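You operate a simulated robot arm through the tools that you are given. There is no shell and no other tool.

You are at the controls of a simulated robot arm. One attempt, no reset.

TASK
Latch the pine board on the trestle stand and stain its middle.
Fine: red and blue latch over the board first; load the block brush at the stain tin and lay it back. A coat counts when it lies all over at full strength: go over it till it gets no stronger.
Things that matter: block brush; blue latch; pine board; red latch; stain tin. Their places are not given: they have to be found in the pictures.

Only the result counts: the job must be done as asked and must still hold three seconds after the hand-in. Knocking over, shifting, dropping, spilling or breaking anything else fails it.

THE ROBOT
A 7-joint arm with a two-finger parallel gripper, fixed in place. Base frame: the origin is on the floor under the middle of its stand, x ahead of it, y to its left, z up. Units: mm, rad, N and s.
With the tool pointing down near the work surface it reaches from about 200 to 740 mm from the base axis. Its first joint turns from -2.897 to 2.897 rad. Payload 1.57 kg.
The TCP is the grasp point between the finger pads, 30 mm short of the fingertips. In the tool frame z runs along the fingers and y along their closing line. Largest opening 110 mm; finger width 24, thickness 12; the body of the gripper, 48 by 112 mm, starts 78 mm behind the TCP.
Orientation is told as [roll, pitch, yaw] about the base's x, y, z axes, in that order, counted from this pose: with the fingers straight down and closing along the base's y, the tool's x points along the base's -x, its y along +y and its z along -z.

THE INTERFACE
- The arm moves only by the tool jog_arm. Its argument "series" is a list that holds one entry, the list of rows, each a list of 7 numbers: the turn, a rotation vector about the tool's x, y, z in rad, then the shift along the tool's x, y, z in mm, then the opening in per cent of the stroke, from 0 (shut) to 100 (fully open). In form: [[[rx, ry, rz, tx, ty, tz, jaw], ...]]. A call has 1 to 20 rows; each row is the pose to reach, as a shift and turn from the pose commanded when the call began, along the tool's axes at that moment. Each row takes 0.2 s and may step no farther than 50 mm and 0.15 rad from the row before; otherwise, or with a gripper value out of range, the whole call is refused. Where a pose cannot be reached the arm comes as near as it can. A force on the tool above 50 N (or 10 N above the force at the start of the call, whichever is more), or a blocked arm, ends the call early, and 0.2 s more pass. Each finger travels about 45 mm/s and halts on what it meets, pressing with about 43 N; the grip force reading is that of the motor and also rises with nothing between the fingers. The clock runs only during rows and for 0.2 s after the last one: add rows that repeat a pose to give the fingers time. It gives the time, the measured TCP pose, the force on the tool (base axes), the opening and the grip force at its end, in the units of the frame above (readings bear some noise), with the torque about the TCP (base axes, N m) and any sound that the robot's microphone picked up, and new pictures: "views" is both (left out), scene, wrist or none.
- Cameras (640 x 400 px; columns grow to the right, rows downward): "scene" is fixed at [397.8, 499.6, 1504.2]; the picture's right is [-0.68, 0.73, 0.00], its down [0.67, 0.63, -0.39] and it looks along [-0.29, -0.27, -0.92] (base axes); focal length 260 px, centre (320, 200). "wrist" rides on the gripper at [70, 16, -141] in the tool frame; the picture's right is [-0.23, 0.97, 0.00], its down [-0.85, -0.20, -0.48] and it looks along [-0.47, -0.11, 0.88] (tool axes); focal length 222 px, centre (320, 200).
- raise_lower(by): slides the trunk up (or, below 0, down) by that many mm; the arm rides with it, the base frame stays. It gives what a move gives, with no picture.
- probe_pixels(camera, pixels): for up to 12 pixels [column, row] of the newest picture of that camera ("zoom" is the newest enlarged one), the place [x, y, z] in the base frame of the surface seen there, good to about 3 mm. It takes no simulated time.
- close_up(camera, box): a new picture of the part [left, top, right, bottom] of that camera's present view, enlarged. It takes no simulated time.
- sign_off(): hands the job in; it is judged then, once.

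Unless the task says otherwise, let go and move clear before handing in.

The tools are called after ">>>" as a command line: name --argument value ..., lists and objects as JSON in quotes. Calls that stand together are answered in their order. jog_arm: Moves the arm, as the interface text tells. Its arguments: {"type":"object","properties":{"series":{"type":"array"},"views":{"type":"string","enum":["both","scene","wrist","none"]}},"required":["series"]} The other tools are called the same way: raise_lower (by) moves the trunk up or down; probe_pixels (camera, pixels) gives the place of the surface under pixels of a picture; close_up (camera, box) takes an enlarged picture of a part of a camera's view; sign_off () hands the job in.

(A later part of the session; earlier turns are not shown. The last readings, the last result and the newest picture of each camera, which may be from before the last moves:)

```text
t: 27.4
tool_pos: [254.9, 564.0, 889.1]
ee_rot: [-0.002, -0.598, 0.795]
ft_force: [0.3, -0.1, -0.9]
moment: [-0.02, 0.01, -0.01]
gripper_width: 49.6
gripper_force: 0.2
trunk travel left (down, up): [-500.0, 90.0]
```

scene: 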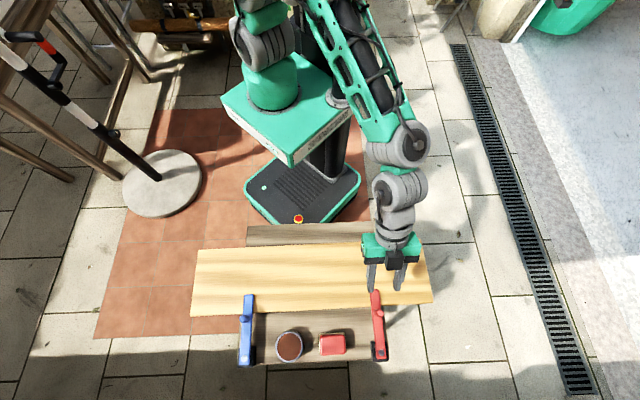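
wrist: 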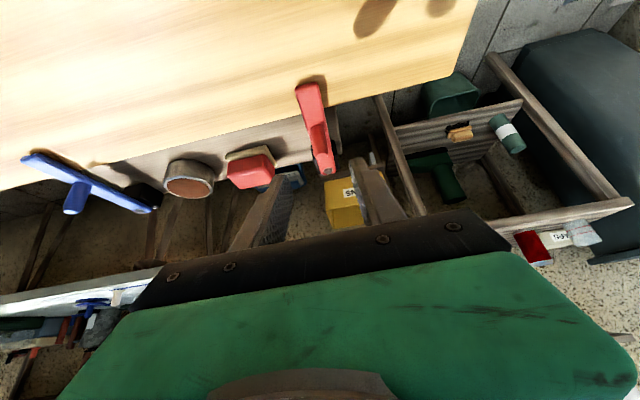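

Both latches now lie over the board. I'll straighten the tool to vertical and move over the brush at z≈900 with the jaws opened wider.

>>> jog_arm --series '[[[0, 0.1, 0, -19.6, -19.8, 11.1, 50], [0, 0.2, 0, -39.1, -39.6, 22.3, 60], [0, 0.3, 0, -58.7, -59.4, 33.4, 70], [0, 0.4, 0, -78.3, -79.1, 44.5, 80], [0, 0.5, 0, -97.8, -98.9, 55.7, 85], [0, 0.6, 0, -117.4, -118.7, 66.8, 85], [0, 0.6, 0, -117.4, -118.7, 66.8, 85]]]'

```text
t: 29.0
tool_pos: [433.7, 577.6, 901.7]
ee_rot: [0.001, -0.001, 0.794]
ft_force: [0.3, -0.7, 0.1]
moment: [-0.02, 0.02, 0.01]
gripper_width: 93.7
gripper_force: 0.1
out of reach, approached as far as the arm can: row 6
trunk travel left (down, up): [-500.0, 90.0]
```

scene: 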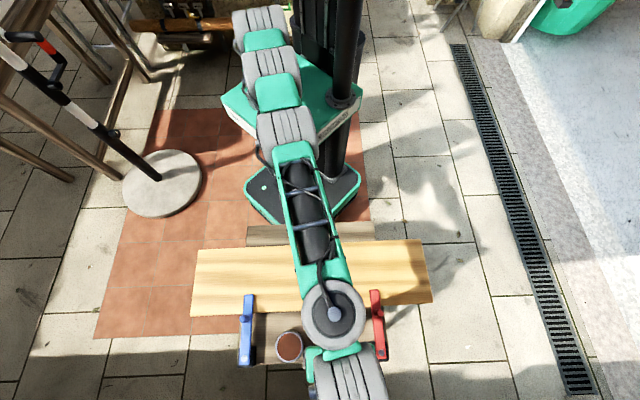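
wrist: 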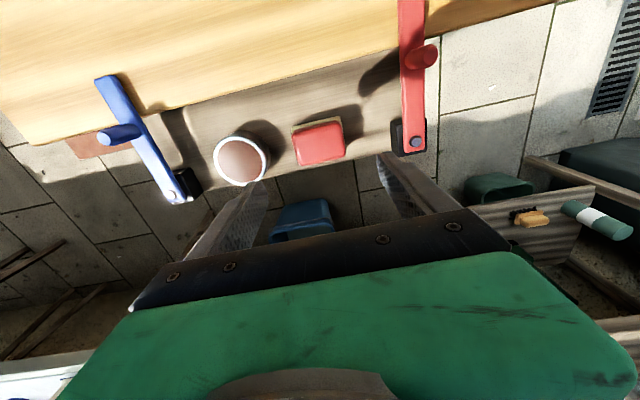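

The tool is vertical over the brush, right at the edge of its reach at this height. I'll zoom in to check the brush's position under the fingers.

>>> close_up --camera "wrist" --box '[200, 90, 440, 220]'

```text
2.67 times, centred on (320, 155) of wrist
```

zoom: 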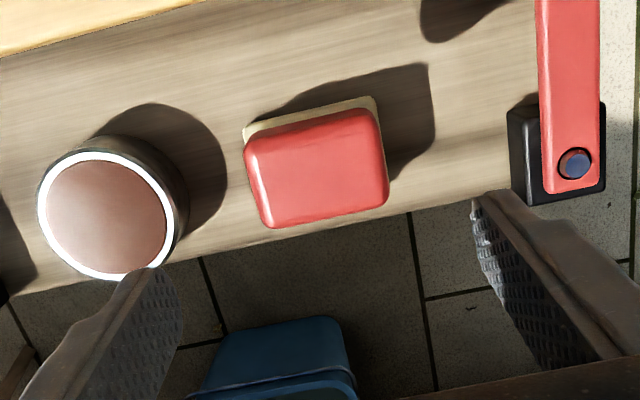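

>>> probe_pixels --camera "zoom" --pixels '[[255, 160], [270, 215], [380, 185], [370, 120], [318, 165], [247, 130], [372, 100], [380, 115], [245, 150], [300, 220], [310, 125], [250, 180]]'

>>> probe_pixels --camera "zoom" --pixels '[[105, 215], [45, 200], [165, 225], [95, 157], [115, 277], [42, 190], [172, 235], [100, 165], [60, 215], [150, 215], [105, 265], [130, 140]]'

```text
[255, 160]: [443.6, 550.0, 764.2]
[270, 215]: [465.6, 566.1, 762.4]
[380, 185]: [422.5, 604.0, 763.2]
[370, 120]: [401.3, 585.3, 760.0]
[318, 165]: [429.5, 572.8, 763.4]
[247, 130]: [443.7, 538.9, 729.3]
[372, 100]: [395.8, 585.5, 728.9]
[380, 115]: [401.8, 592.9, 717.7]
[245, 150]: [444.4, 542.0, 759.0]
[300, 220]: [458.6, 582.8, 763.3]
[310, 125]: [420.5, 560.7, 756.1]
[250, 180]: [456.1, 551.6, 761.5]
```

```text
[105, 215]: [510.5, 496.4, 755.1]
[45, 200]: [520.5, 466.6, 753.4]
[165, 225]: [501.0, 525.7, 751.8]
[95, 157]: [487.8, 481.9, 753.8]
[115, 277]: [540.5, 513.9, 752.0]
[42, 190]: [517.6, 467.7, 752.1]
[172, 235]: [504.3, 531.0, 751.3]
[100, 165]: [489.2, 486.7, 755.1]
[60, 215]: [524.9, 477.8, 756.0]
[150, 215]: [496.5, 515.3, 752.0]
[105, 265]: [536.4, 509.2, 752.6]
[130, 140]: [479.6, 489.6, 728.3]
```

The brush body spans about ±31 mm along the board direction and ±22 mm across, centred near (434,577), and the tin's edge is about 17 mm clear of my open finger. I'll descend partway and check.

>>> jog_arm --series '[[[0, 0, 0, 0, 0, 30, 78], [0, 0, 0, 0, 0, 60, 78], [0, 0, 0, 0, 0, 85, 78], [0, 0, 0, 0, 0, 85, 78]]]'

```text
t: 30.0
tool_pos: [433.1, 577.9, 815.2]
ee_rot: [0.001, -0.002, 0.795]
ft_force: [-0.1, 0.1, 0.1]
moment: [0.03, 0.01, -0.01]
gripper_width: 85.8
gripper_force: 0.0
trunk travel left (down, up): [-500.0, 90.0]
```

scene: 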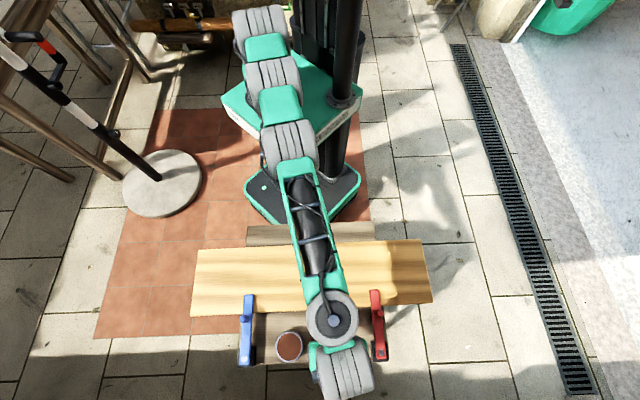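
wrist: 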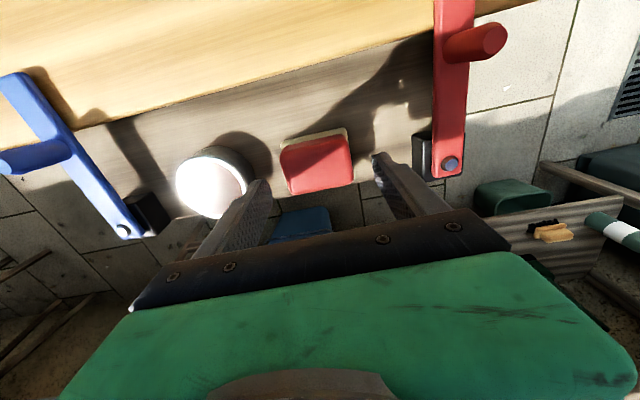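

The brush at (316,163) is centred between the fingers. I'll descend the remaining 49 mm and take a look before closing.

>>> jog_arm --series '[[[0, 0, 0, 0, 0, 16, 78], [0, 0, 0, 0, 0, 32, 78], [0, 0, 0, 0, 0, 48.5, 78], [0, 0, 0, 0, 0, 48.5, 78]]]'

```text
t: 31.0
tool_pos: [432.5, 573.9, 766.3]
ee_rot: [0.0, 0.0, 0.794]
ft_force: [-0.5, 0.0, 0.0]
moment: [-0.02, -0.01, -0.02]
gripper_width: 85.6
gripper_force: 0.0
out of reach, approached as far as the arm can: row 2, 3, 4
trunk travel left (down, up): [-500.0, 90.0]
```

scene: 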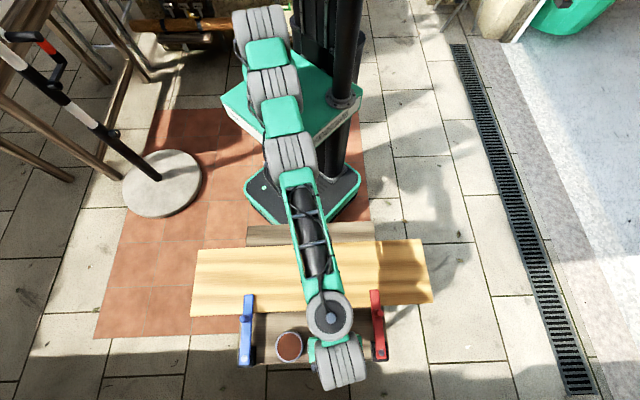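
wrist: 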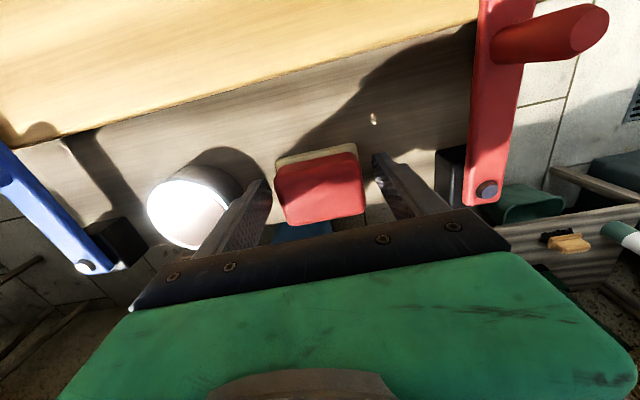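

At this height the arm falls about 4 mm short (573.9 instead of 577.9), though z=815 was reachable. I'll raise the tool 60 mm and then lower the trunk by 60 mm so the same arm shape serves the lower height.

>>> jog_arm --series '[[[0, 0, 0, 0, 0, -30, 78], [0, 0, 0, 0, 0, -60, 78], [0, 0, 0, 0, 0, -60, 78]]]' --views "none"

```text
t: 31.8
tool_pos: [430.1, 574.7, 827.8]
ee_rot: [0.0, -0.002, 0.793]
ft_force: [0.4, 0.2, -0.8]
moment: [0.03, -0.01, 0.02]
gripper_width: 85.8
gripper_force: 0.1
trunk travel left (down, up): [-500.0, 90.0]
```

The command was clipped, so the tool now stands at (430.1,574.7). I'll correct sideways to the brush centre while high, then lower the trunk.

>>> jog_arm --series '[[[0, 0, 0, -4.4, -1.2, 0, 78], [0, 0, 0, -4.4, -1.2, 0, 78]]]' --views "none"

>>> raise_lower --by -40

```text
t: 32.4
tool_pos: [434.2, 577.0, 827.6]
ee_rot: [0.0, 0.0, 0.794]
ft_force: [1.1, -0.3, -0.1]
moment: [0.0, 0.0, -0.01]
gripper_width: 86.0
gripper_force: 0.0
trunk travel left (down, up): [-500.0, 90.0]
```

```text
t: 33.2
tool_pos: [434.7, 576.9, 786.4]
ee_rot: [0.0, 0.0, 0.795]
ft_force: [-0.4, -0.3, -0.1]
moment: [0.03, 0.02, 0.03]
gripper_width: 85.7
gripper_force: 0.0
trunk travel left (down, up): [-460.0, 130.0]
```

The tool is at (434.7,576.9,786.4) with the trunk down 40. I'll lower the trunk 20 mm more to bring the TCP to z≈766, then view.

>>> raise_lower --by -20

>>> close_up --camera "wrist" --box '[200, 110, 440, 260]'

```text
t: 33.9
tool_pos: [434.7, 577.0, 767.6]
ee_rot: [0.001, -0.003, 0.794]
ft_force: [0.1, -0.6, -0.4]
moment: [-0.03, 0.0, -0.03]
gripper_width: 85.9
gripper_force: 0.1
trunk travel left (down, up): [-440.0, 150.0]
```

```text
2.67 times, centred on (320, 185) of wrist
```

zoom: 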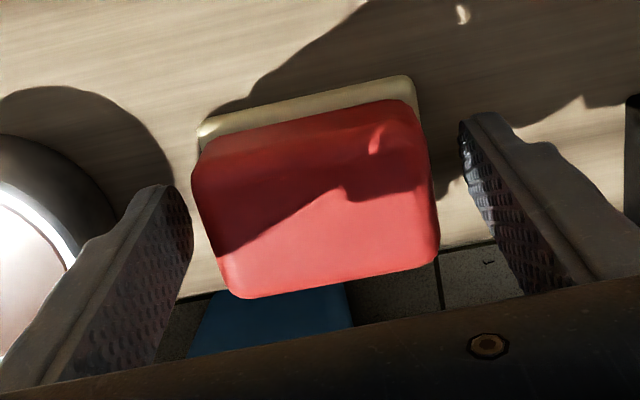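

The fingers straddle the brush. I'll probe the body's two side faces and the finger pads to centre before closing.

>>> probe_pixels --camera "zoom" --pixels '[[200, 195], [215, 245], [436, 200], [430, 160], [330, 270], [330, 115], [190, 215], [465, 145], [300, 200], [228, 285], [436, 255], [208, 130]]'

```text
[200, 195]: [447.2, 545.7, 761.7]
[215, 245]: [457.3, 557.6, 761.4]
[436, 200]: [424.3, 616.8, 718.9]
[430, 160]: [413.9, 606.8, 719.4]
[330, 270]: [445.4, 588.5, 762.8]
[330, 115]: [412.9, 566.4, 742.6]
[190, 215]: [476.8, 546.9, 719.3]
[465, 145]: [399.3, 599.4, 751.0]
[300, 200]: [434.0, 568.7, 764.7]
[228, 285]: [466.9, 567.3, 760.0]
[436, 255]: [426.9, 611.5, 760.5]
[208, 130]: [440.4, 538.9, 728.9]
```

The body's faces are at about ±30 mm from the TCP, so the grip is centred. I'll close on the brush.

>>> jog_arm --series '[[[0, 0, 0, 0, 0, 0, 65], [0, 0, 0, 0, 0, 0, 50], [0, 0, 0, 0, 0, 0, 35], [0, 0, 0, 0, 0, 0, 25], [0, 0, 0, 0, 0, 0, 25]]]' --views "wrist"

```text
t: 35.1
tool_pos: [435.5, 577.1, 767.8]
ee_rot: [0.001, -0.001, 0.794]
ft_force: [0.6, 0.4, 0.6]
moment: [0.0, 0.03, -0.01]
gripper_width: 64.8
gripper_force: 42.7
trunk travel left (down, up): [-440.0, 150.0]
```

wrist: 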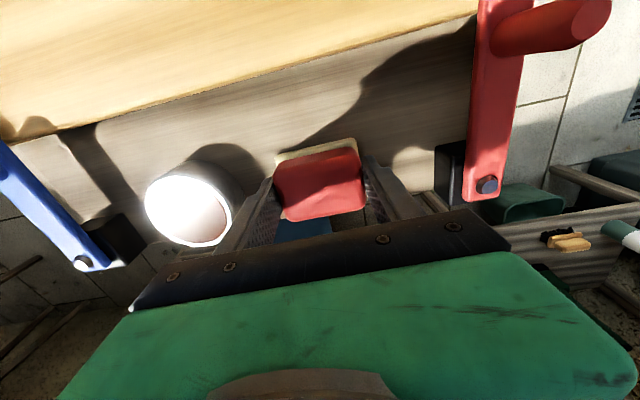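

The brush is gripped at 64.8 mm with 43 N. I'll lift it 60 mm and carry it 110 mm over to above the tin.

>>> jog_arm --series '[[[0, 0, 0, 0, 0, -10, 25], [0, 0, 0, 0, 0, -30, 25], [0, 0, 0, 0, 0, -60, 25], [0, 0, 0, 0.5, -27.5, -60, 25], [0, 0, 0, 1.0, -55, -60, 25], [0, 0, 0, 1.5, -82.5, -60, 25], [0, 0, 0, 2.0, -110.2, -60, 25], [0, 0, 0, 2.0, -110.2, -60, 25]]]'

```text
t: 36.9
tool_pos: [509.8, 498.7, 827.2]
ee_rot: [-0.002, 0.0, 0.793]
ft_force: [0.3, -0.6, -1.5]
moment: [0.03, 0.0, -0.01]
gripper_width: 65.2
gripper_force: 42.8
trunk travel left (down, up): [-440.0, 150.0]
```

scene: 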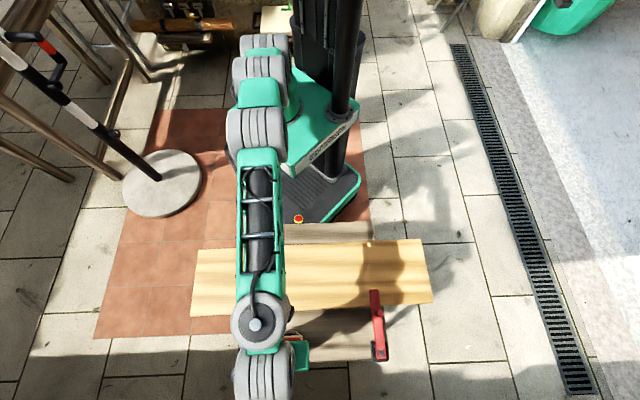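
wrist: 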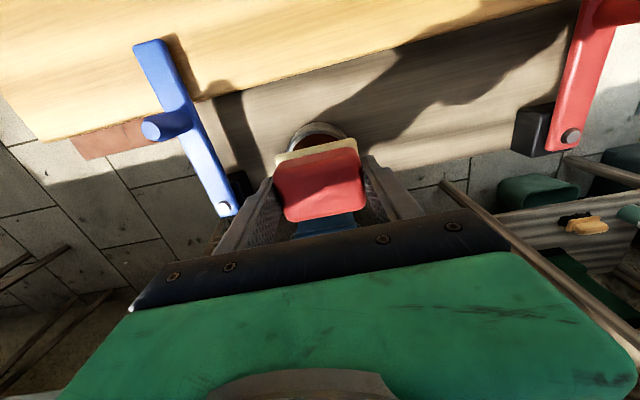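

The brush is over the tin with steady grip. I'll shift 2.5 mm to the tin's centre and come down slowly to z≈803, where the pad should meet the stain.

>>> jog_arm --series '[[[0, 0, 0, -1.8, -1.8, 6, 25], [0, 0, 0, -1.8, -1.8, 12, 25], [0, 0, 0, -1.8, -1.8, 18, 25], [0, 0, 0, -1.8, -1.8, 21, 25], [0, 0, 0, -1.8, -1.8, 24, 25], [0, 0, 0, -1.8, -1.8, 24, 25]]]'

```text
t: 38.3
tool_pos: [515.2, 500.0, 803.5]
ee_rot: [0.001, 0.0, 0.795]
ft_force: [0.1, 0.7, -0.9]
moment: [0.04, 0.0, -0.04]
gripper_width: 64.8
gripper_force: 43.1
trunk travel left (down, up): [-440.0, 150.0]
```

scene: 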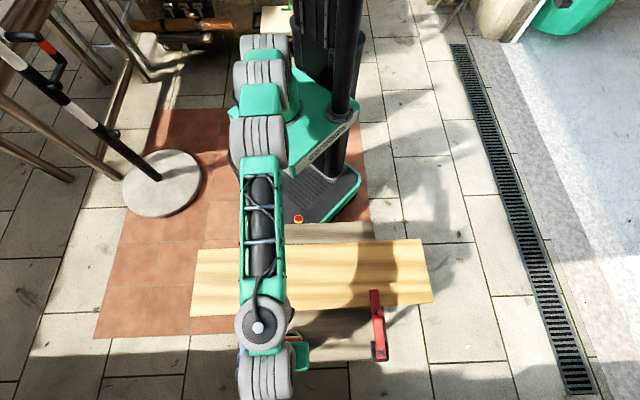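
wrist: 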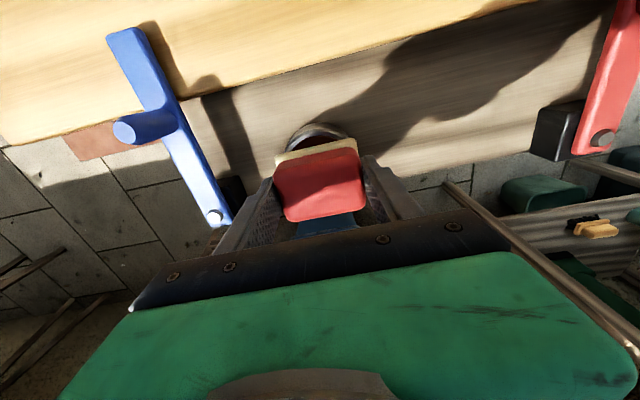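

No contact force yet at z=803.5. I'll zoom in on the pad and tin.

>>> close_up --camera "wrist" --box '[240, 100, 400, 240]'

```text
2.86 times, centred on (320, 170) of wrist
```

zoom: 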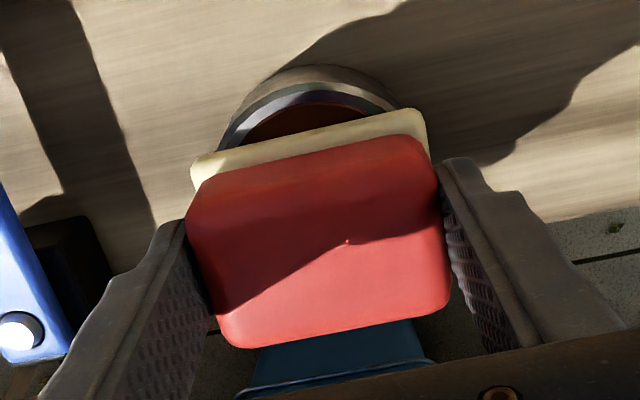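

The pad hovers just above the stain. I'll lower another 3 mm gently and watch the force.

>>> jog_arm --series '[[[0, 0, 0, 0, 0, 1, 25], [0, 0, 0, 0, 0, 2, 25], [0, 0, 0, 0, 0, 3, 25], [0, 0, 0, 0, 0, 3, 25]]]' --views "wrist"

```text
t: 39.3
tool_pos: [512.0, 498.8, 802.0]
ee_rot: [-0.002, 0.001, 0.795]
ft_force: [-1.2, 0.3, 1.7]
moment: [0.02, 0.07, 0.04]
gripper_width: 64.8
gripper_force: 43.3
trunk travel left (down, up): [-440.0, 150.0]
```

wrist: 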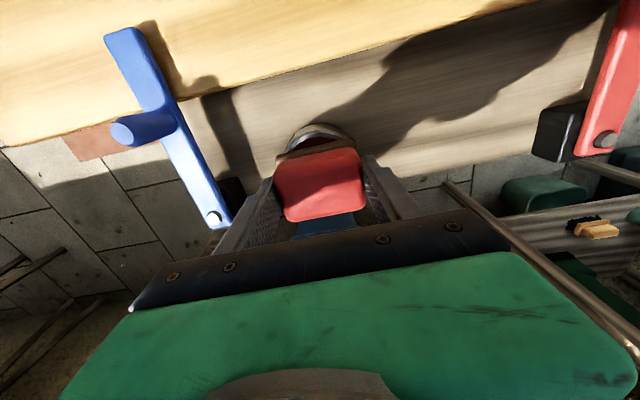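

The pad has turned brown at (310,150), so the brush is loaded. I'll lift it and carry it over to the board's middle.

>>> jog_arm --series '[[[0, 0, 0, 0, 0, -10, 25], [0, 0, 0, 0, 0, -28, 25], [0, 0, 0, 34.3, 12.6, -28, 25], [0, 0, 0, 68.6, 25.2, -28, 25], [0, 0, 0, 102.9, 37.7, -28, 25], [0, 0, 0, 137.2, 50.3, -28, 25], [0, 0, 0, 171.5, 62.9, -28, 25], [0, 0, 0, 171.5, 62.9, -28, 25]]]'

```text
t: 41.1
tool_pos: [347.3, 418.9, 828.2]
ee_rot: [0.001, 0.0, 0.793]
ft_force: [-0.7, -0.3, -0.5]
moment: [0.01, -0.02, 0.05]
gripper_width: 65.1
gripper_force: 43.5
trunk travel left (down, up): [-440.0, 150.0]
```

scene: 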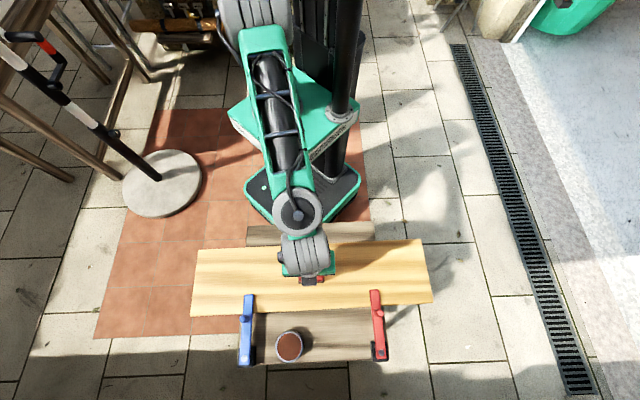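
wrist: 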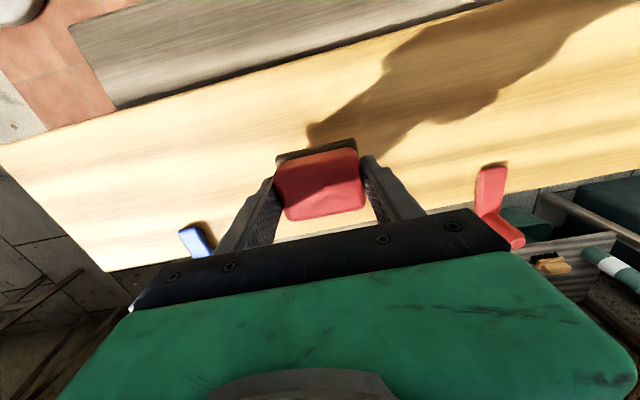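

The brush is over the board's centre at about 33 mm height. I'll lower it to light contact.

>>> jog_arm --series '[[[0, 0, 0, 0, 0, 12, 25], [0, 0, 0, 0, 0, 24, 25], [0, 0, 0, 0, 0, 29, 25], [0, 0, 0, 0, 0, 31, 25], [0, 0, 0, 0, 0, 32, 25], [0, 0, 0, 0, 0, 32, 25]]]' --views "wrist"

```text
t: 42.5
tool_pos: [350.3, 420.9, 796.8]
ee_rot: [0.0, 0.0, 0.794]
ft_force: [-1.4, -0.2, -0.2]
moment: [0.01, -0.01, -0.04]
gripper_width: 64.8
gripper_force: 43.9
trunk travel left (down, up): [-440.0, 150.0]
```

wrist: 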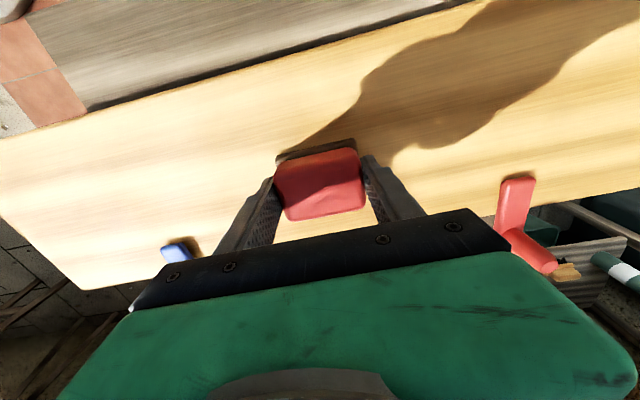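

No contact yet at z=796.8. I'll lower 2.5 mm more in small steps.

>>> jog_arm --series '[[[0, 0, 0, 0, 0, 0.8, 25], [0, 0, 0, 0, 0, 1.6, 25], [0, 0, 0, 0, 0, 2.4, 25], [0, 0, 0, 0, 0, 2.4, 25]]]' --views "wrist"

```text
t: 43.5
tool_pos: [350.4, 419.6, 796.1]
ee_rot: [0.001, -0.002, 0.793]
ft_force: [-0.7, -3.8, 18.0]
moment: [-0.33, 0.12, -0.01]
gripper_width: 64.7
gripper_force: 43.1
trunk travel left (down, up): [-440.0, 150.0]
```

wrist: 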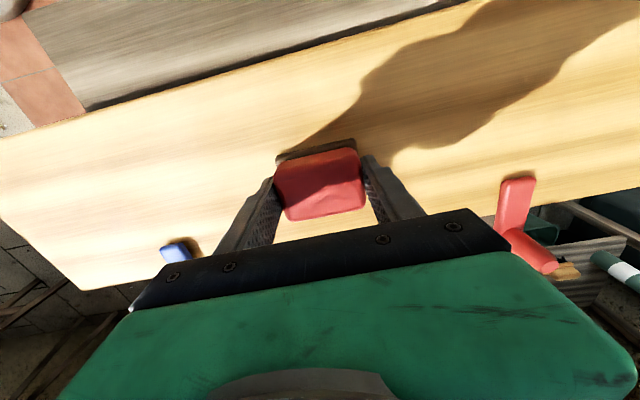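

Contact is made with 18 N. I'll ease to a lighter press and make a short trial stroke along the board to see how the stain lies.

>>> jog_arm --series '[[[0, 0, 0, 0, 0, -0.8, 25], [0, 0, 0, 0, 15, -0.8, 25], [0, 0, 0, 0, 30, -0.8, 25], [0, 0, 0, 0, 45, -0.8, 25], [0, 0, 0, 0, 45, -0.8, 25]]]'

```text
t: 44.7
tool_pos: [316.9, 451.1, 794.6]
ee_rot: [0.0, 0.0, 0.795]
ft_force: [2.8, -2.8, 12.0]
moment: [0.07, -0.17, -0.04]
gripper_width: 65.0
gripper_force: 43.0
trunk travel left (down, up): [-440.0, 150.0]
```

scene: 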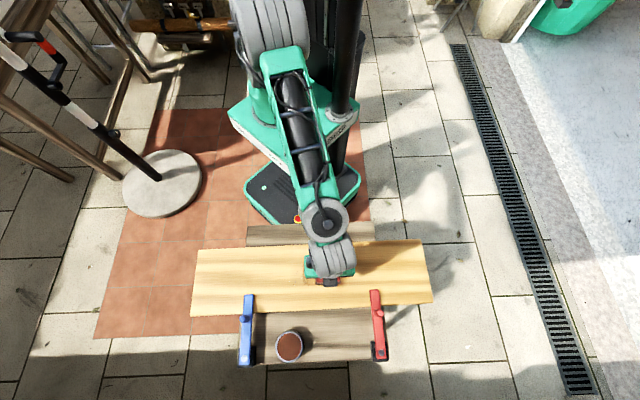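
wrist: 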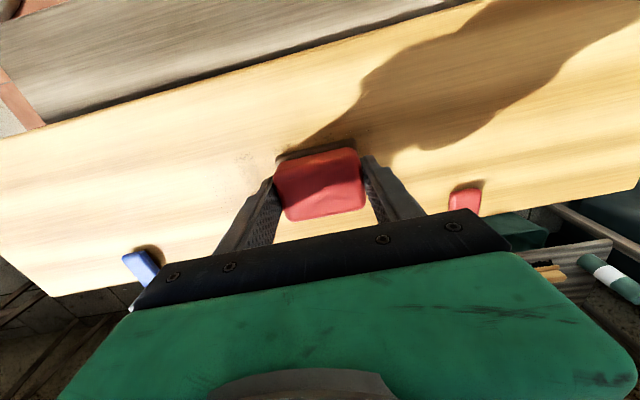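

The press is 12 N and faint marks show behind the brush at wrist (250,165). I'll zoom in on the board there.

>>> close_up --camera "wrist" --box '[180, 100, 420, 250]'

>>> close_up --camera "scene" --box '[260, 245, 360, 310]'

```text
2.67 times, centred on (300, 175) of wrist
```

zoom: 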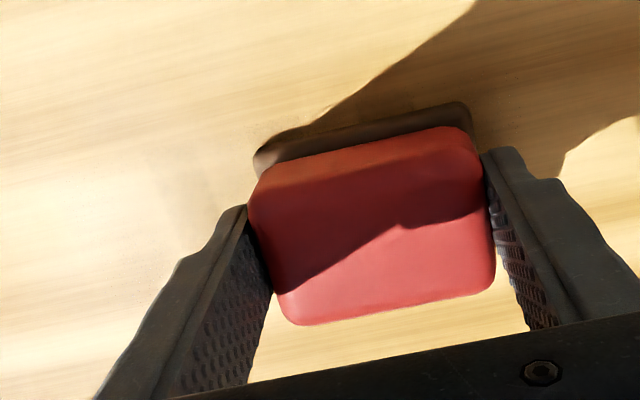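

```text
6.15 times, centred on (310, 278) of scene
```

zoom: 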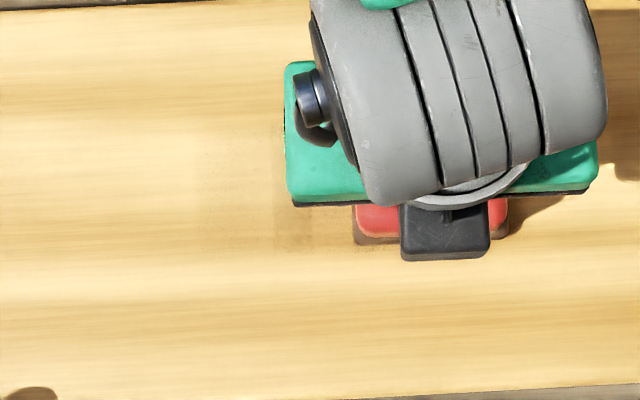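

A faint stain shows along the trial stroke, so the coat builds up with passes. I'll make four passes along the board over u = −47…+43 and compare the strength.

>>> jog_arm --series '[[[0, 0, 0, 0, -22.5, 0, 25], [0, 0, 0, 0, -45, 0, 25], [0, 0, 0, 0, -67.5, 0, 25], [0, 0, 0, 0, -90, 0, 25], [0, 0, 0, 0, -67.5, 0, 25], [0, 0, 0, 0, -45, 0, 25], [0, 0, 0, 0, -22.5, 0, 25], [0, 0, 0, 0, 0, 0, 25], [0, 0, 0, 0, -22.5, 0, 25], [0, 0, 0, 0, -45, 0, 25], [0, 0, 0, 0, -67.5, 0, 25], [0, 0, 0, 0, -90, 0, 25], [0, 0, 0, 0, -67.5, 0, 25], [0, 0, 0, 0, -45, 0, 25], [0, 0, 0, 0, -22.5, 0, 25], [0, 0, 0, 0, 0, 0, 25]]]'

>>> close_up --camera "wrist" --box '[140, 80, 420, 255]'

>>> close_up --camera "scene" --box '[240, 235, 380, 320]'

```text
t: 48.1
tool_pos: [317.0, 451.5, 794.6]
ee_rot: [-0.001, 0.002, 0.794]
ft_force: [-0.4, 0.7, 1.6]
moment: [0.07, -0.01, 0.01]
gripper_width: 65.1
gripper_force: 42.8
trunk travel left (down, up): [-440.0, 150.0]
```

scene: 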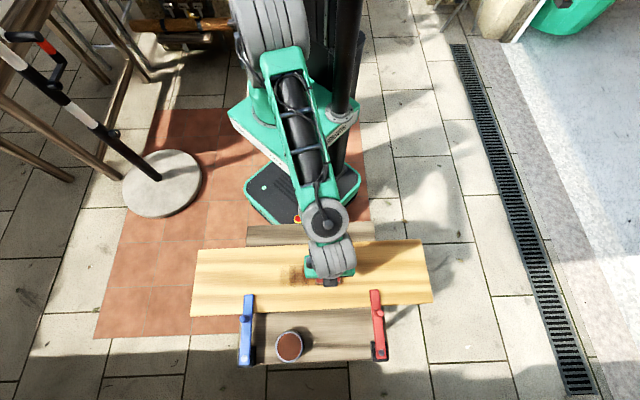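
wrist: 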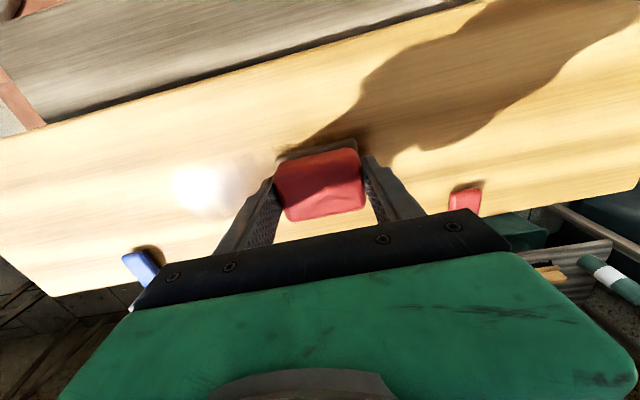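

```text
2.29 times, centred on (280, 168) of wrist
```

zoom: 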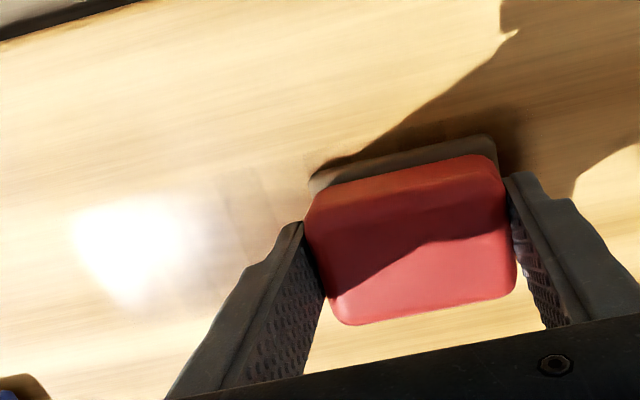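

```text
4.57 times, centred on (310, 278) of scene
```

zoom: 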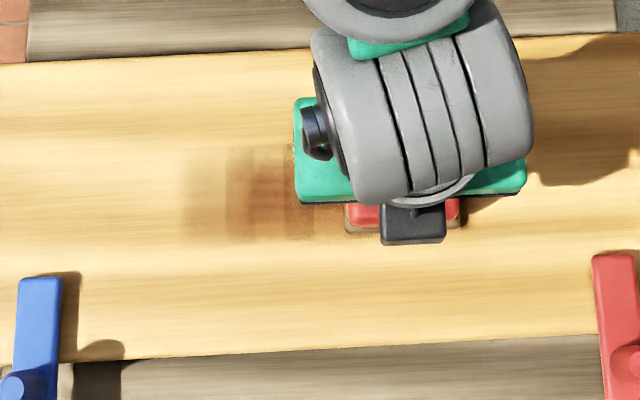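

The stain deepens where passes overlap (scene zoom 190–300), and the press has dropped to 1.6 N. I'll press 0.7 mm more and run a long pass along the middle, u from about −120 to +120.

>>> jog_arm --series '[[[0, 0, 0, 0, 25, 0.7, 25], [0, 0, 0, 0, 50, 0.7, 25], [0, 0, 0, 0, 76, 0.7, 25], [0, 0, 0, 0, 52, 0.7, 25], [0, 0, 0, 0, 28, 0.7, 25], [0, 0, 0, 0, 4, 0.7, 25], [0, 0, 0, 0, -20, 0.7, 25], [0, 0, 0, 0, -44, 0.7, 25], [0, 0, 0, 0, -68, 0.7, 25], [0, 0, 0, 0, -92, 0.7, 25], [0, 0, 0, 0, -116, 0.7, 25], [0, 0, 0, 0, -140, 0.7, 25], [0, 0, 0, 0, -164, 0.7, 25], [0, 0, 0, 0, -140, 0.7, 25], [0, 0, 0, 0, -116, 0.7, 25], [0, 0, 0, 0, -92, 0.7, 25], [0, 0, 0, 0, -68, 0.7, 25], [0, 0, 0, 0, -44, 0.7, 25], [0, 0, 0, 0, -20, 0.7, 25], [0, 0, 0, 0, 4, 0.7, 25]]]'

>>> close_up --camera "scene" --box '[190, 235, 440, 320]'

```text
t: 52.3
tool_pos: [313.8, 453.0, 795.9]
ee_rot: [0.001, -0.003, 0.794]
ft_force: [6.8, -5.8, 33.5]
moment: [-0.3, -0.37, -0.13]
gripper_width: 64.7
gripper_force: 43.3
trunk travel left (down, up): [-440.0, 150.0]
```

scene: 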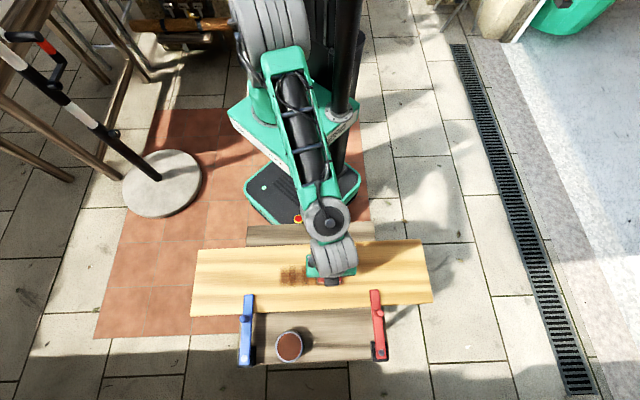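
wrist: 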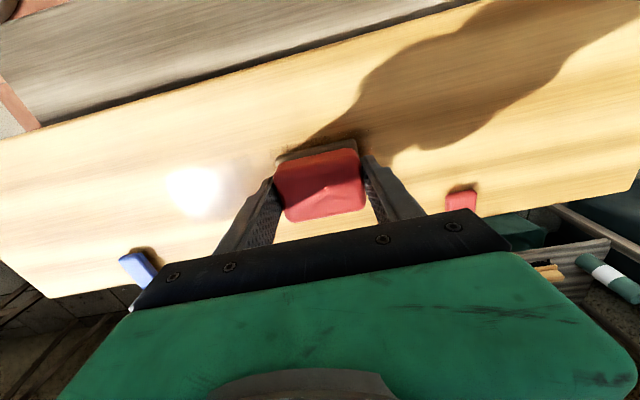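

```text
2.56 times, centred on (315, 278) of scene
```

zoom: 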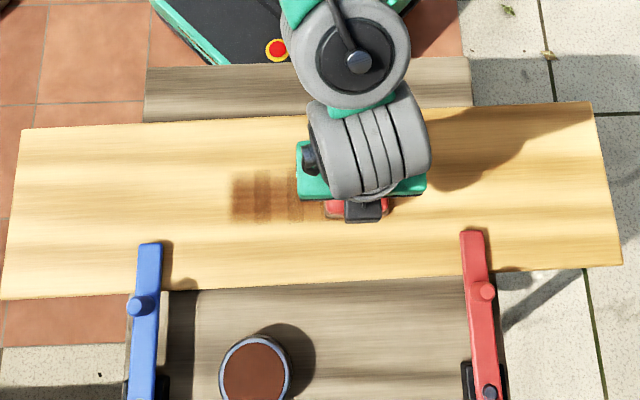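

The stain stops sharply at zoom x≈232 though the brush went further, so only a bounded middle zone takes stain. I'll probe the zone's edges and ease the 33 N press.

>>> probe_pixels --camera "zoom" --pixels '[[233, 200], [233, 180], [233, 220], [260, 175], [260, 222], [295, 222], [290, 175]]'

>>> jog_arm --series '[[[0, 0, 0, 0, 0, -1.5, 25], [0, 0, 0, 0, 0, -1.5, 25]]]' --views "none"

>>> close_up --camera "scene" --box '[265, 255, 345, 305]'

```text
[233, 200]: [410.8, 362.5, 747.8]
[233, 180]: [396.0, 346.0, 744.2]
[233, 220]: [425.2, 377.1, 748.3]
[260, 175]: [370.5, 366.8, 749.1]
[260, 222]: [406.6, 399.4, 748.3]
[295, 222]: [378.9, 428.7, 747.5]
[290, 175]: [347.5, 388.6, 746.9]
```

```text
t: 52.9
tool_pos: [314.0, 452.6, 795.0]
ee_rot: [0.0, -0.001, 0.793]
ft_force: [7.3, -2.4, 21.6]
moment: [0.14, -0.4, -0.07]
gripper_width: 64.8
gripper_force: 42.2
trunk travel left (down, up): [-440.0, 150.0]
```

```text
8.00 times, centred on (305, 280) of scene
```

zoom: 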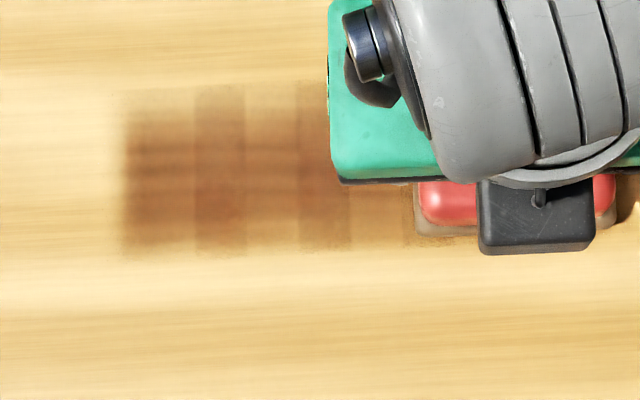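

The zone's left edge is at u≈−86 from the board centre, and the strength varies in bands, so more passes are needed. I'll lighten the press and lay strokes at v≈+40 and +60 to find the zone's width.

>>> jog_arm --series '[[[0, 0, 0, -20, 0, -0.8, 25], [0, 0, 0, -40, 0, -0.8, 25], [0, 0, 0, -40, -20, -0.8, 25], [0, 0, 0, -40, -40, -0.8, 25], [0, 0, 0, -40, -60, -0.8, 25], [0, 0, 0, -40, -80, -0.8, 25], [0, 0, 0, -40, -100, -0.8, 25], [0, 0, 0, -40, -112, -0.8, 25], [0, 0, 0, -40, -92, -0.8, 25], [0, 0, 0, -40, -72, -0.8, 25], [0, 0, 0, -40, -52, -0.8, 25], [0, 0, 0, -40, -32, -0.8, 25], [0, 0, 0, -40, -12, -0.8, 25], [0, 0, 0, -40, 14, -0.8, 25], [0, 0, 0, -60, 14, -0.8, 25], [0, 0, 0, -60, -10, -0.8, 25], [0, 0, 0, -60, -34, -0.8, 25], [0, 0, 0, -60, -58, -0.8, 25], [0, 0, 0, -60, -82, -0.8, 25], [0, 0, 0, -60, -106, -0.8, 25]]]'

>>> close_up --camera "scene" --box '[190, 235, 440, 320]'

```text
t: 57.1
tool_pos: [429.8, 420.0, 798.3]
ee_rot: [-0.001, 0.0, 0.794]
ft_force: [0.4, 0.6, -0.2]
moment: [-0.02, 0.03, 0.01]
gripper_width: 65.0
gripper_force: 42.6
trunk travel left (down, up): [-440.0, 150.0]
```

scene: 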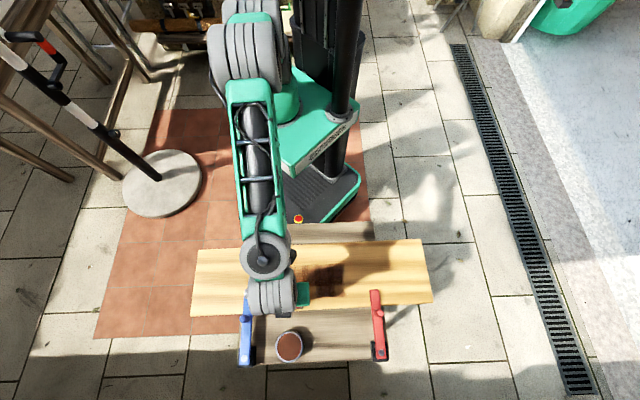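
wrist: 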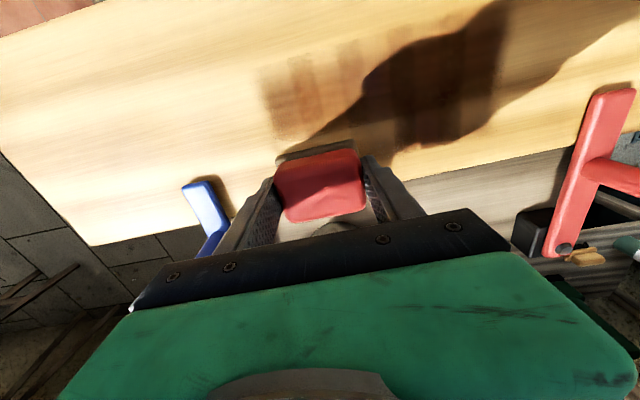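

```text
2.56 times, centred on (315, 278) of scene
```

zoom: 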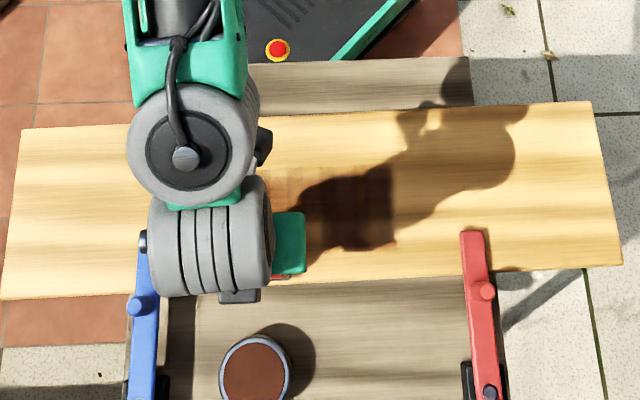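

Contact was lost at the end (z=798.3, no force), but the zone's right edge at zoom x≈395 and its near edge at y≈250 now show. I'll probe these edges.

>>> probe_pixels --camera "zoom" --pixels '[[395, 200], [393, 235], [370, 250], [345, 250], [320, 248], [300, 170], [350, 165], [390, 165], [275, 175]]'

>>> close_up --camera "wrist" --box '[230, 20, 530, 200]'

```text
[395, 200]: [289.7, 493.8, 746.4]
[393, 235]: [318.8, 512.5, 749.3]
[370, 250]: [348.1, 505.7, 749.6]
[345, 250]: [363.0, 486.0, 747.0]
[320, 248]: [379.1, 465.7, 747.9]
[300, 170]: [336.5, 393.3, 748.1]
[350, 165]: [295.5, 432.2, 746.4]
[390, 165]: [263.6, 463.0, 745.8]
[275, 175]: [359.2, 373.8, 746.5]
```

```text
2.13 times, centred on (380, 110) of wrist
```

zoom: 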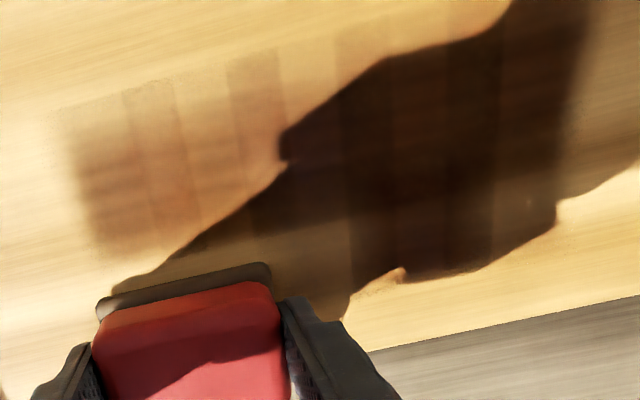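

The zone runs about u = ±86; its extent across the board isn't clear yet. Contact is lost here at (u≈−59, v≈58), so I'll lower in small steps to regain it.

>>> jog_arm --series '[[[0, 0, 0, 0, 0, 0.8, 25], [0, 0, 0, 0, 0, 1.6, 25], [0, 0, 0, 0, 0, 1.6, 25]]]' --views "none"

```text
t: 57.9
tool_pos: [433.1, 422.5, 795.0]
ee_rot: [0.0, -0.001, 0.793]
ft_force: [-0.1, 0.1, 0.1]
moment: [0.0, 0.03, 0.01]
gripper_width: 65.0
gripper_force: 43.3
trunk travel left (down, up): [-440.0, 150.0]
```

Still no contact force. I'll lower a further 1.6 mm in steps.

>>> jog_arm --series '[[[0, 0, 0, 0, 0, 0.8, 25], [0, 0, 0, 0, 0, 1.6, 25], [0, 0, 0, 0, 0, 1.6, 25]]]' --views "none"

```text
t: 58.7
tool_pos: [430.2, 422.1, 795.0]
ee_rot: [0.0, -0.002, 0.792]
ft_force: [-0.3, -2.7, 9.2]
moment: [-0.12, 0.07, 0.0]
gripper_width: 64.7
gripper_force: 42.8
trunk travel left (down, up): [-440.0, 150.0]
```

Contact is back at 9 N. I'll lay passes at v≈58, 40 and 20 across the zone's full length at this height.

>>> jog_arm --series '[[[0, 0, 0, 0, 20, 0.4, 25], [0, 0, 0, 0, 40, 0.4, 25], [0, 0, 0, 0, 60, 0.4, 25], [0, 0, 0, 0, 80, 0.4, 25], [0, 0, 0, 0, 100, 0.4, 25], [0, 0, 0, 0, 120, 0.4, 25], [0, 0, 0, 18, 122, 0.4, 25], [0, 0, 0, 18, 102, 0.4, 25], [0, 0, 0, 18, 82, 0.4, 25], [0, 0, 0, 18, 62, 0.4, 25], [0, 0, 0, 18, 42, 0.4, 25], [0, 0, 0, 18, 22, 0.4, 25], [0, 0, 0, 18, 0, 0.4, 25], [0, 0, 0, 38, 0, 0.4, 25], [0, 0, 0, 38, 20, 0.4, 25], [0, 0, 0, 38, 40, 0.4, 25], [0, 0, 0, 38, 60, 0.4, 25], [0, 0, 0, 38, 80, 0.4, 25], [0, 0, 0, 38, 100, 0.4, 25], [0, 0, 0, 38, 120, 0.4, 25]]]'

>>> close_up --camera "scene" --box '[250, 240, 370, 315]'

>>> close_up --camera "wrist" --box '[100, 60, 420, 260]'

```text
t: 62.9
tool_pos: [318.0, 481.0, 793.8]
ee_rot: [0.001, -0.003, 0.794]
ft_force: [6.2, -6.6, 33.9]
moment: [-0.39, -0.4, -0.08]
gripper_width: 64.8
gripper_force: 42.9
trunk travel left (down, up): [-440.0, 150.0]
```

scene: 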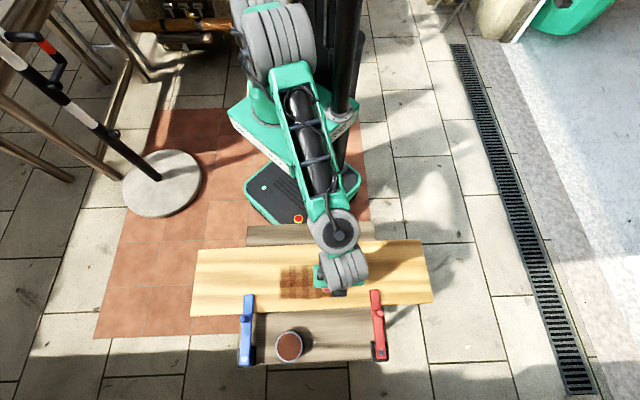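
wrist: 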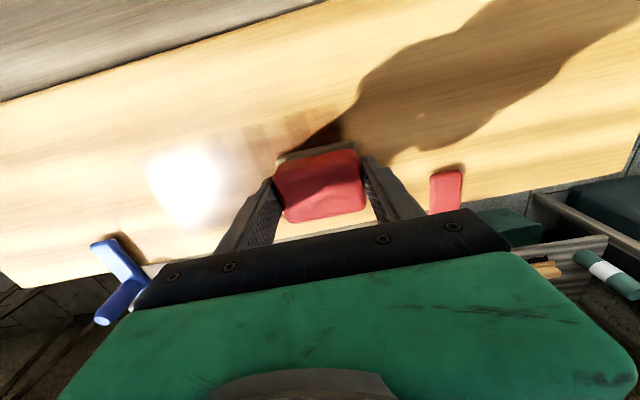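

```text
5.33 times, centred on (310, 278) of scene
```

zoom: 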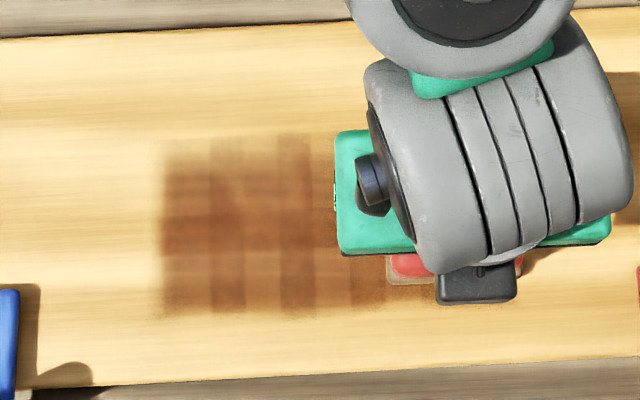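

```text
2.00 times, centred on (260, 160) of wrist
```

zoom: 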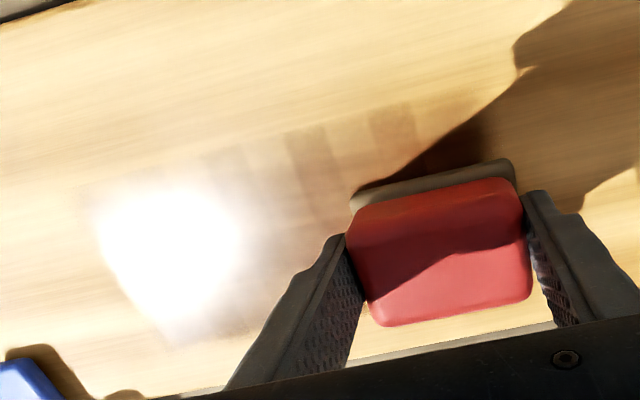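

The near edge of the zone shows at scene zoom y≈312 and the press is now 34 N on this side, so I'll lift 2 mm and probe the edge.

>>> probe_pixels --camera "zoom" --pixels '[[300, 200], [220, 160]]'

>>> jog_arm --series '[[[0, 0, 0, 0, 0, -1.0, 25], [0, 0, 0, 0, 0, -2.0, 25], [0, 0, 0, 0, 0, -2.0, 25]]]' --views "none"

>>> close_up --camera "scene" --box '[250, 240, 370, 315]'

>>> probe_pixels --camera "zoom" --pixels '[[180, 312], [230, 312], [290, 316], [370, 305], [165, 170], [165, 230], [165, 290], [230, 135], [300, 132], [230, 155], [260, 385], [260, 22]]'

```text
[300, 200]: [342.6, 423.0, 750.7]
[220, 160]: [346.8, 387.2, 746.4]
```

```text
t: 63.7
tool_pos: [319.1, 480.3, 795.6]
ee_rot: [-0.001, 0.0, 0.795]
ft_force: [5.5, 3.8, 17.3]
moment: [0.35, -0.3, -0.02]
gripper_width: 64.8
gripper_force: 42.8
trunk travel left (down, up): [-440.0, 150.0]
```

```text
5.33 times, centred on (310, 278) of scene
```

zoom: 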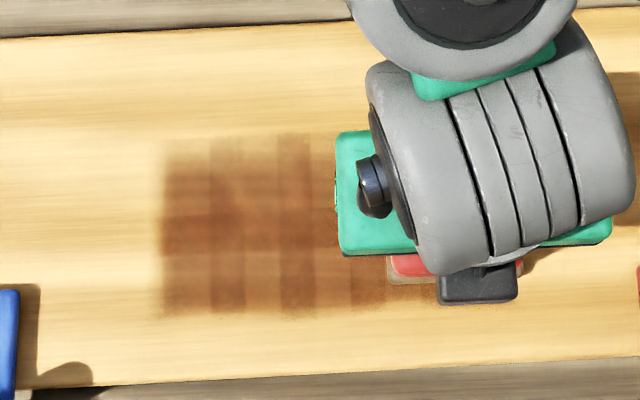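

```text
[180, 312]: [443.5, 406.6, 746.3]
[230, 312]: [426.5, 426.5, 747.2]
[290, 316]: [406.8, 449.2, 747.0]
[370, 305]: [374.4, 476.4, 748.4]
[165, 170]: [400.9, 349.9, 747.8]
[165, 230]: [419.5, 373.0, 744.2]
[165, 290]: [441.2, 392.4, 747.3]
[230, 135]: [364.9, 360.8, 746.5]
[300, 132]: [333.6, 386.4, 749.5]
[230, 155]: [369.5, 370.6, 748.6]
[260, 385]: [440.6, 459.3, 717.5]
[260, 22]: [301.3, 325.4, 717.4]
```

The zone's near edge is at v≈+60, so it spans about ±86 by ±60 mm around the board's centre. I'll now run passes at v=−40, −20 and 0, letting the height follow the slope I've noticed (about 2 mm over the length).

>>> jog_arm --series '[[[0, 0, 0, 32, 0, -0.5, 25], [0, 0, 0, 64, 0, -0.5, 25], [0, 0, 0, 64, -20, -0.2, 25], [0, 0, 0, 64, -40, 0.2, 25], [0, 0, 0, 64, -60, 0.5, 25], [0, 0, 0, 64, -80, 0.8, 25], [0, 0, 0, 64, -100, 1.1, 25], [0, 0, 0, 64, -122, 1.5, 25], [0, 0, 0, 44, -122, 1.5, 25], [0, 0, 0, 44, -102, 1.2, 25], [0, 0, 0, 44, -82, 0.8, 25], [0, 0, 0, 44, -62, 0.5, 25], [0, 0, 0, 44, -42, 0.2, 25], [0, 0, 0, 44, -22, -0.1, 25], [0, 0, 0, 44, 0, -0.5, 25], [0, 0, 0, 24, 0, -0.5, 25], [0, 0, 0, 24, -25, -0.1, 25], [0, 0, 0, 24, -50, 0.3, 25], [0, 0, 0, 24, -75, 0.7, 25], [0, 0, 0, 24, -100, 1.1, 25]]]'

>>> close_up --camera "scene" --box '[250, 240, 370, 315]'

```text
t: 67.9
tool_pos: [376.2, 391.4, 794.5]
ee_rot: [-0.001, 0.001, 0.794]
ft_force: [0.7, -0.3, -1.2]
moment: [-0.02, 0.0, -0.01]
gripper_width: 64.8
gripper_force: 43.2
trunk travel left (down, up): [-440.0, 150.0]
```

scene: 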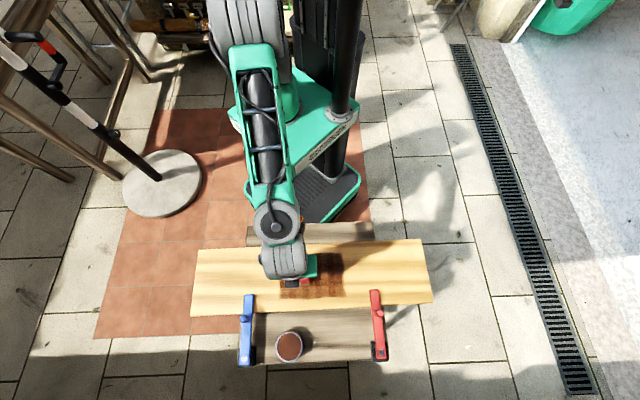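
wrist: 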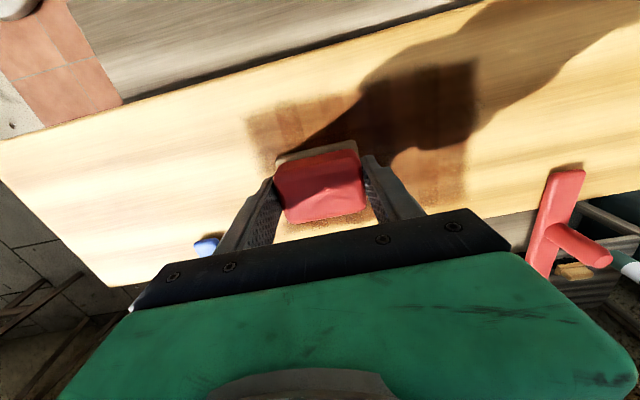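

```text
5.33 times, centred on (310, 278) of scene
```

zoom: 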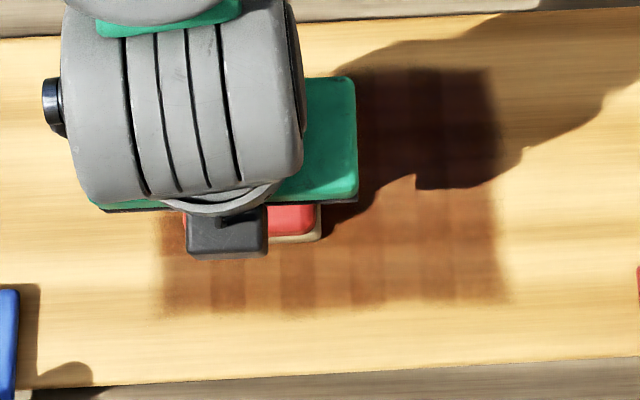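

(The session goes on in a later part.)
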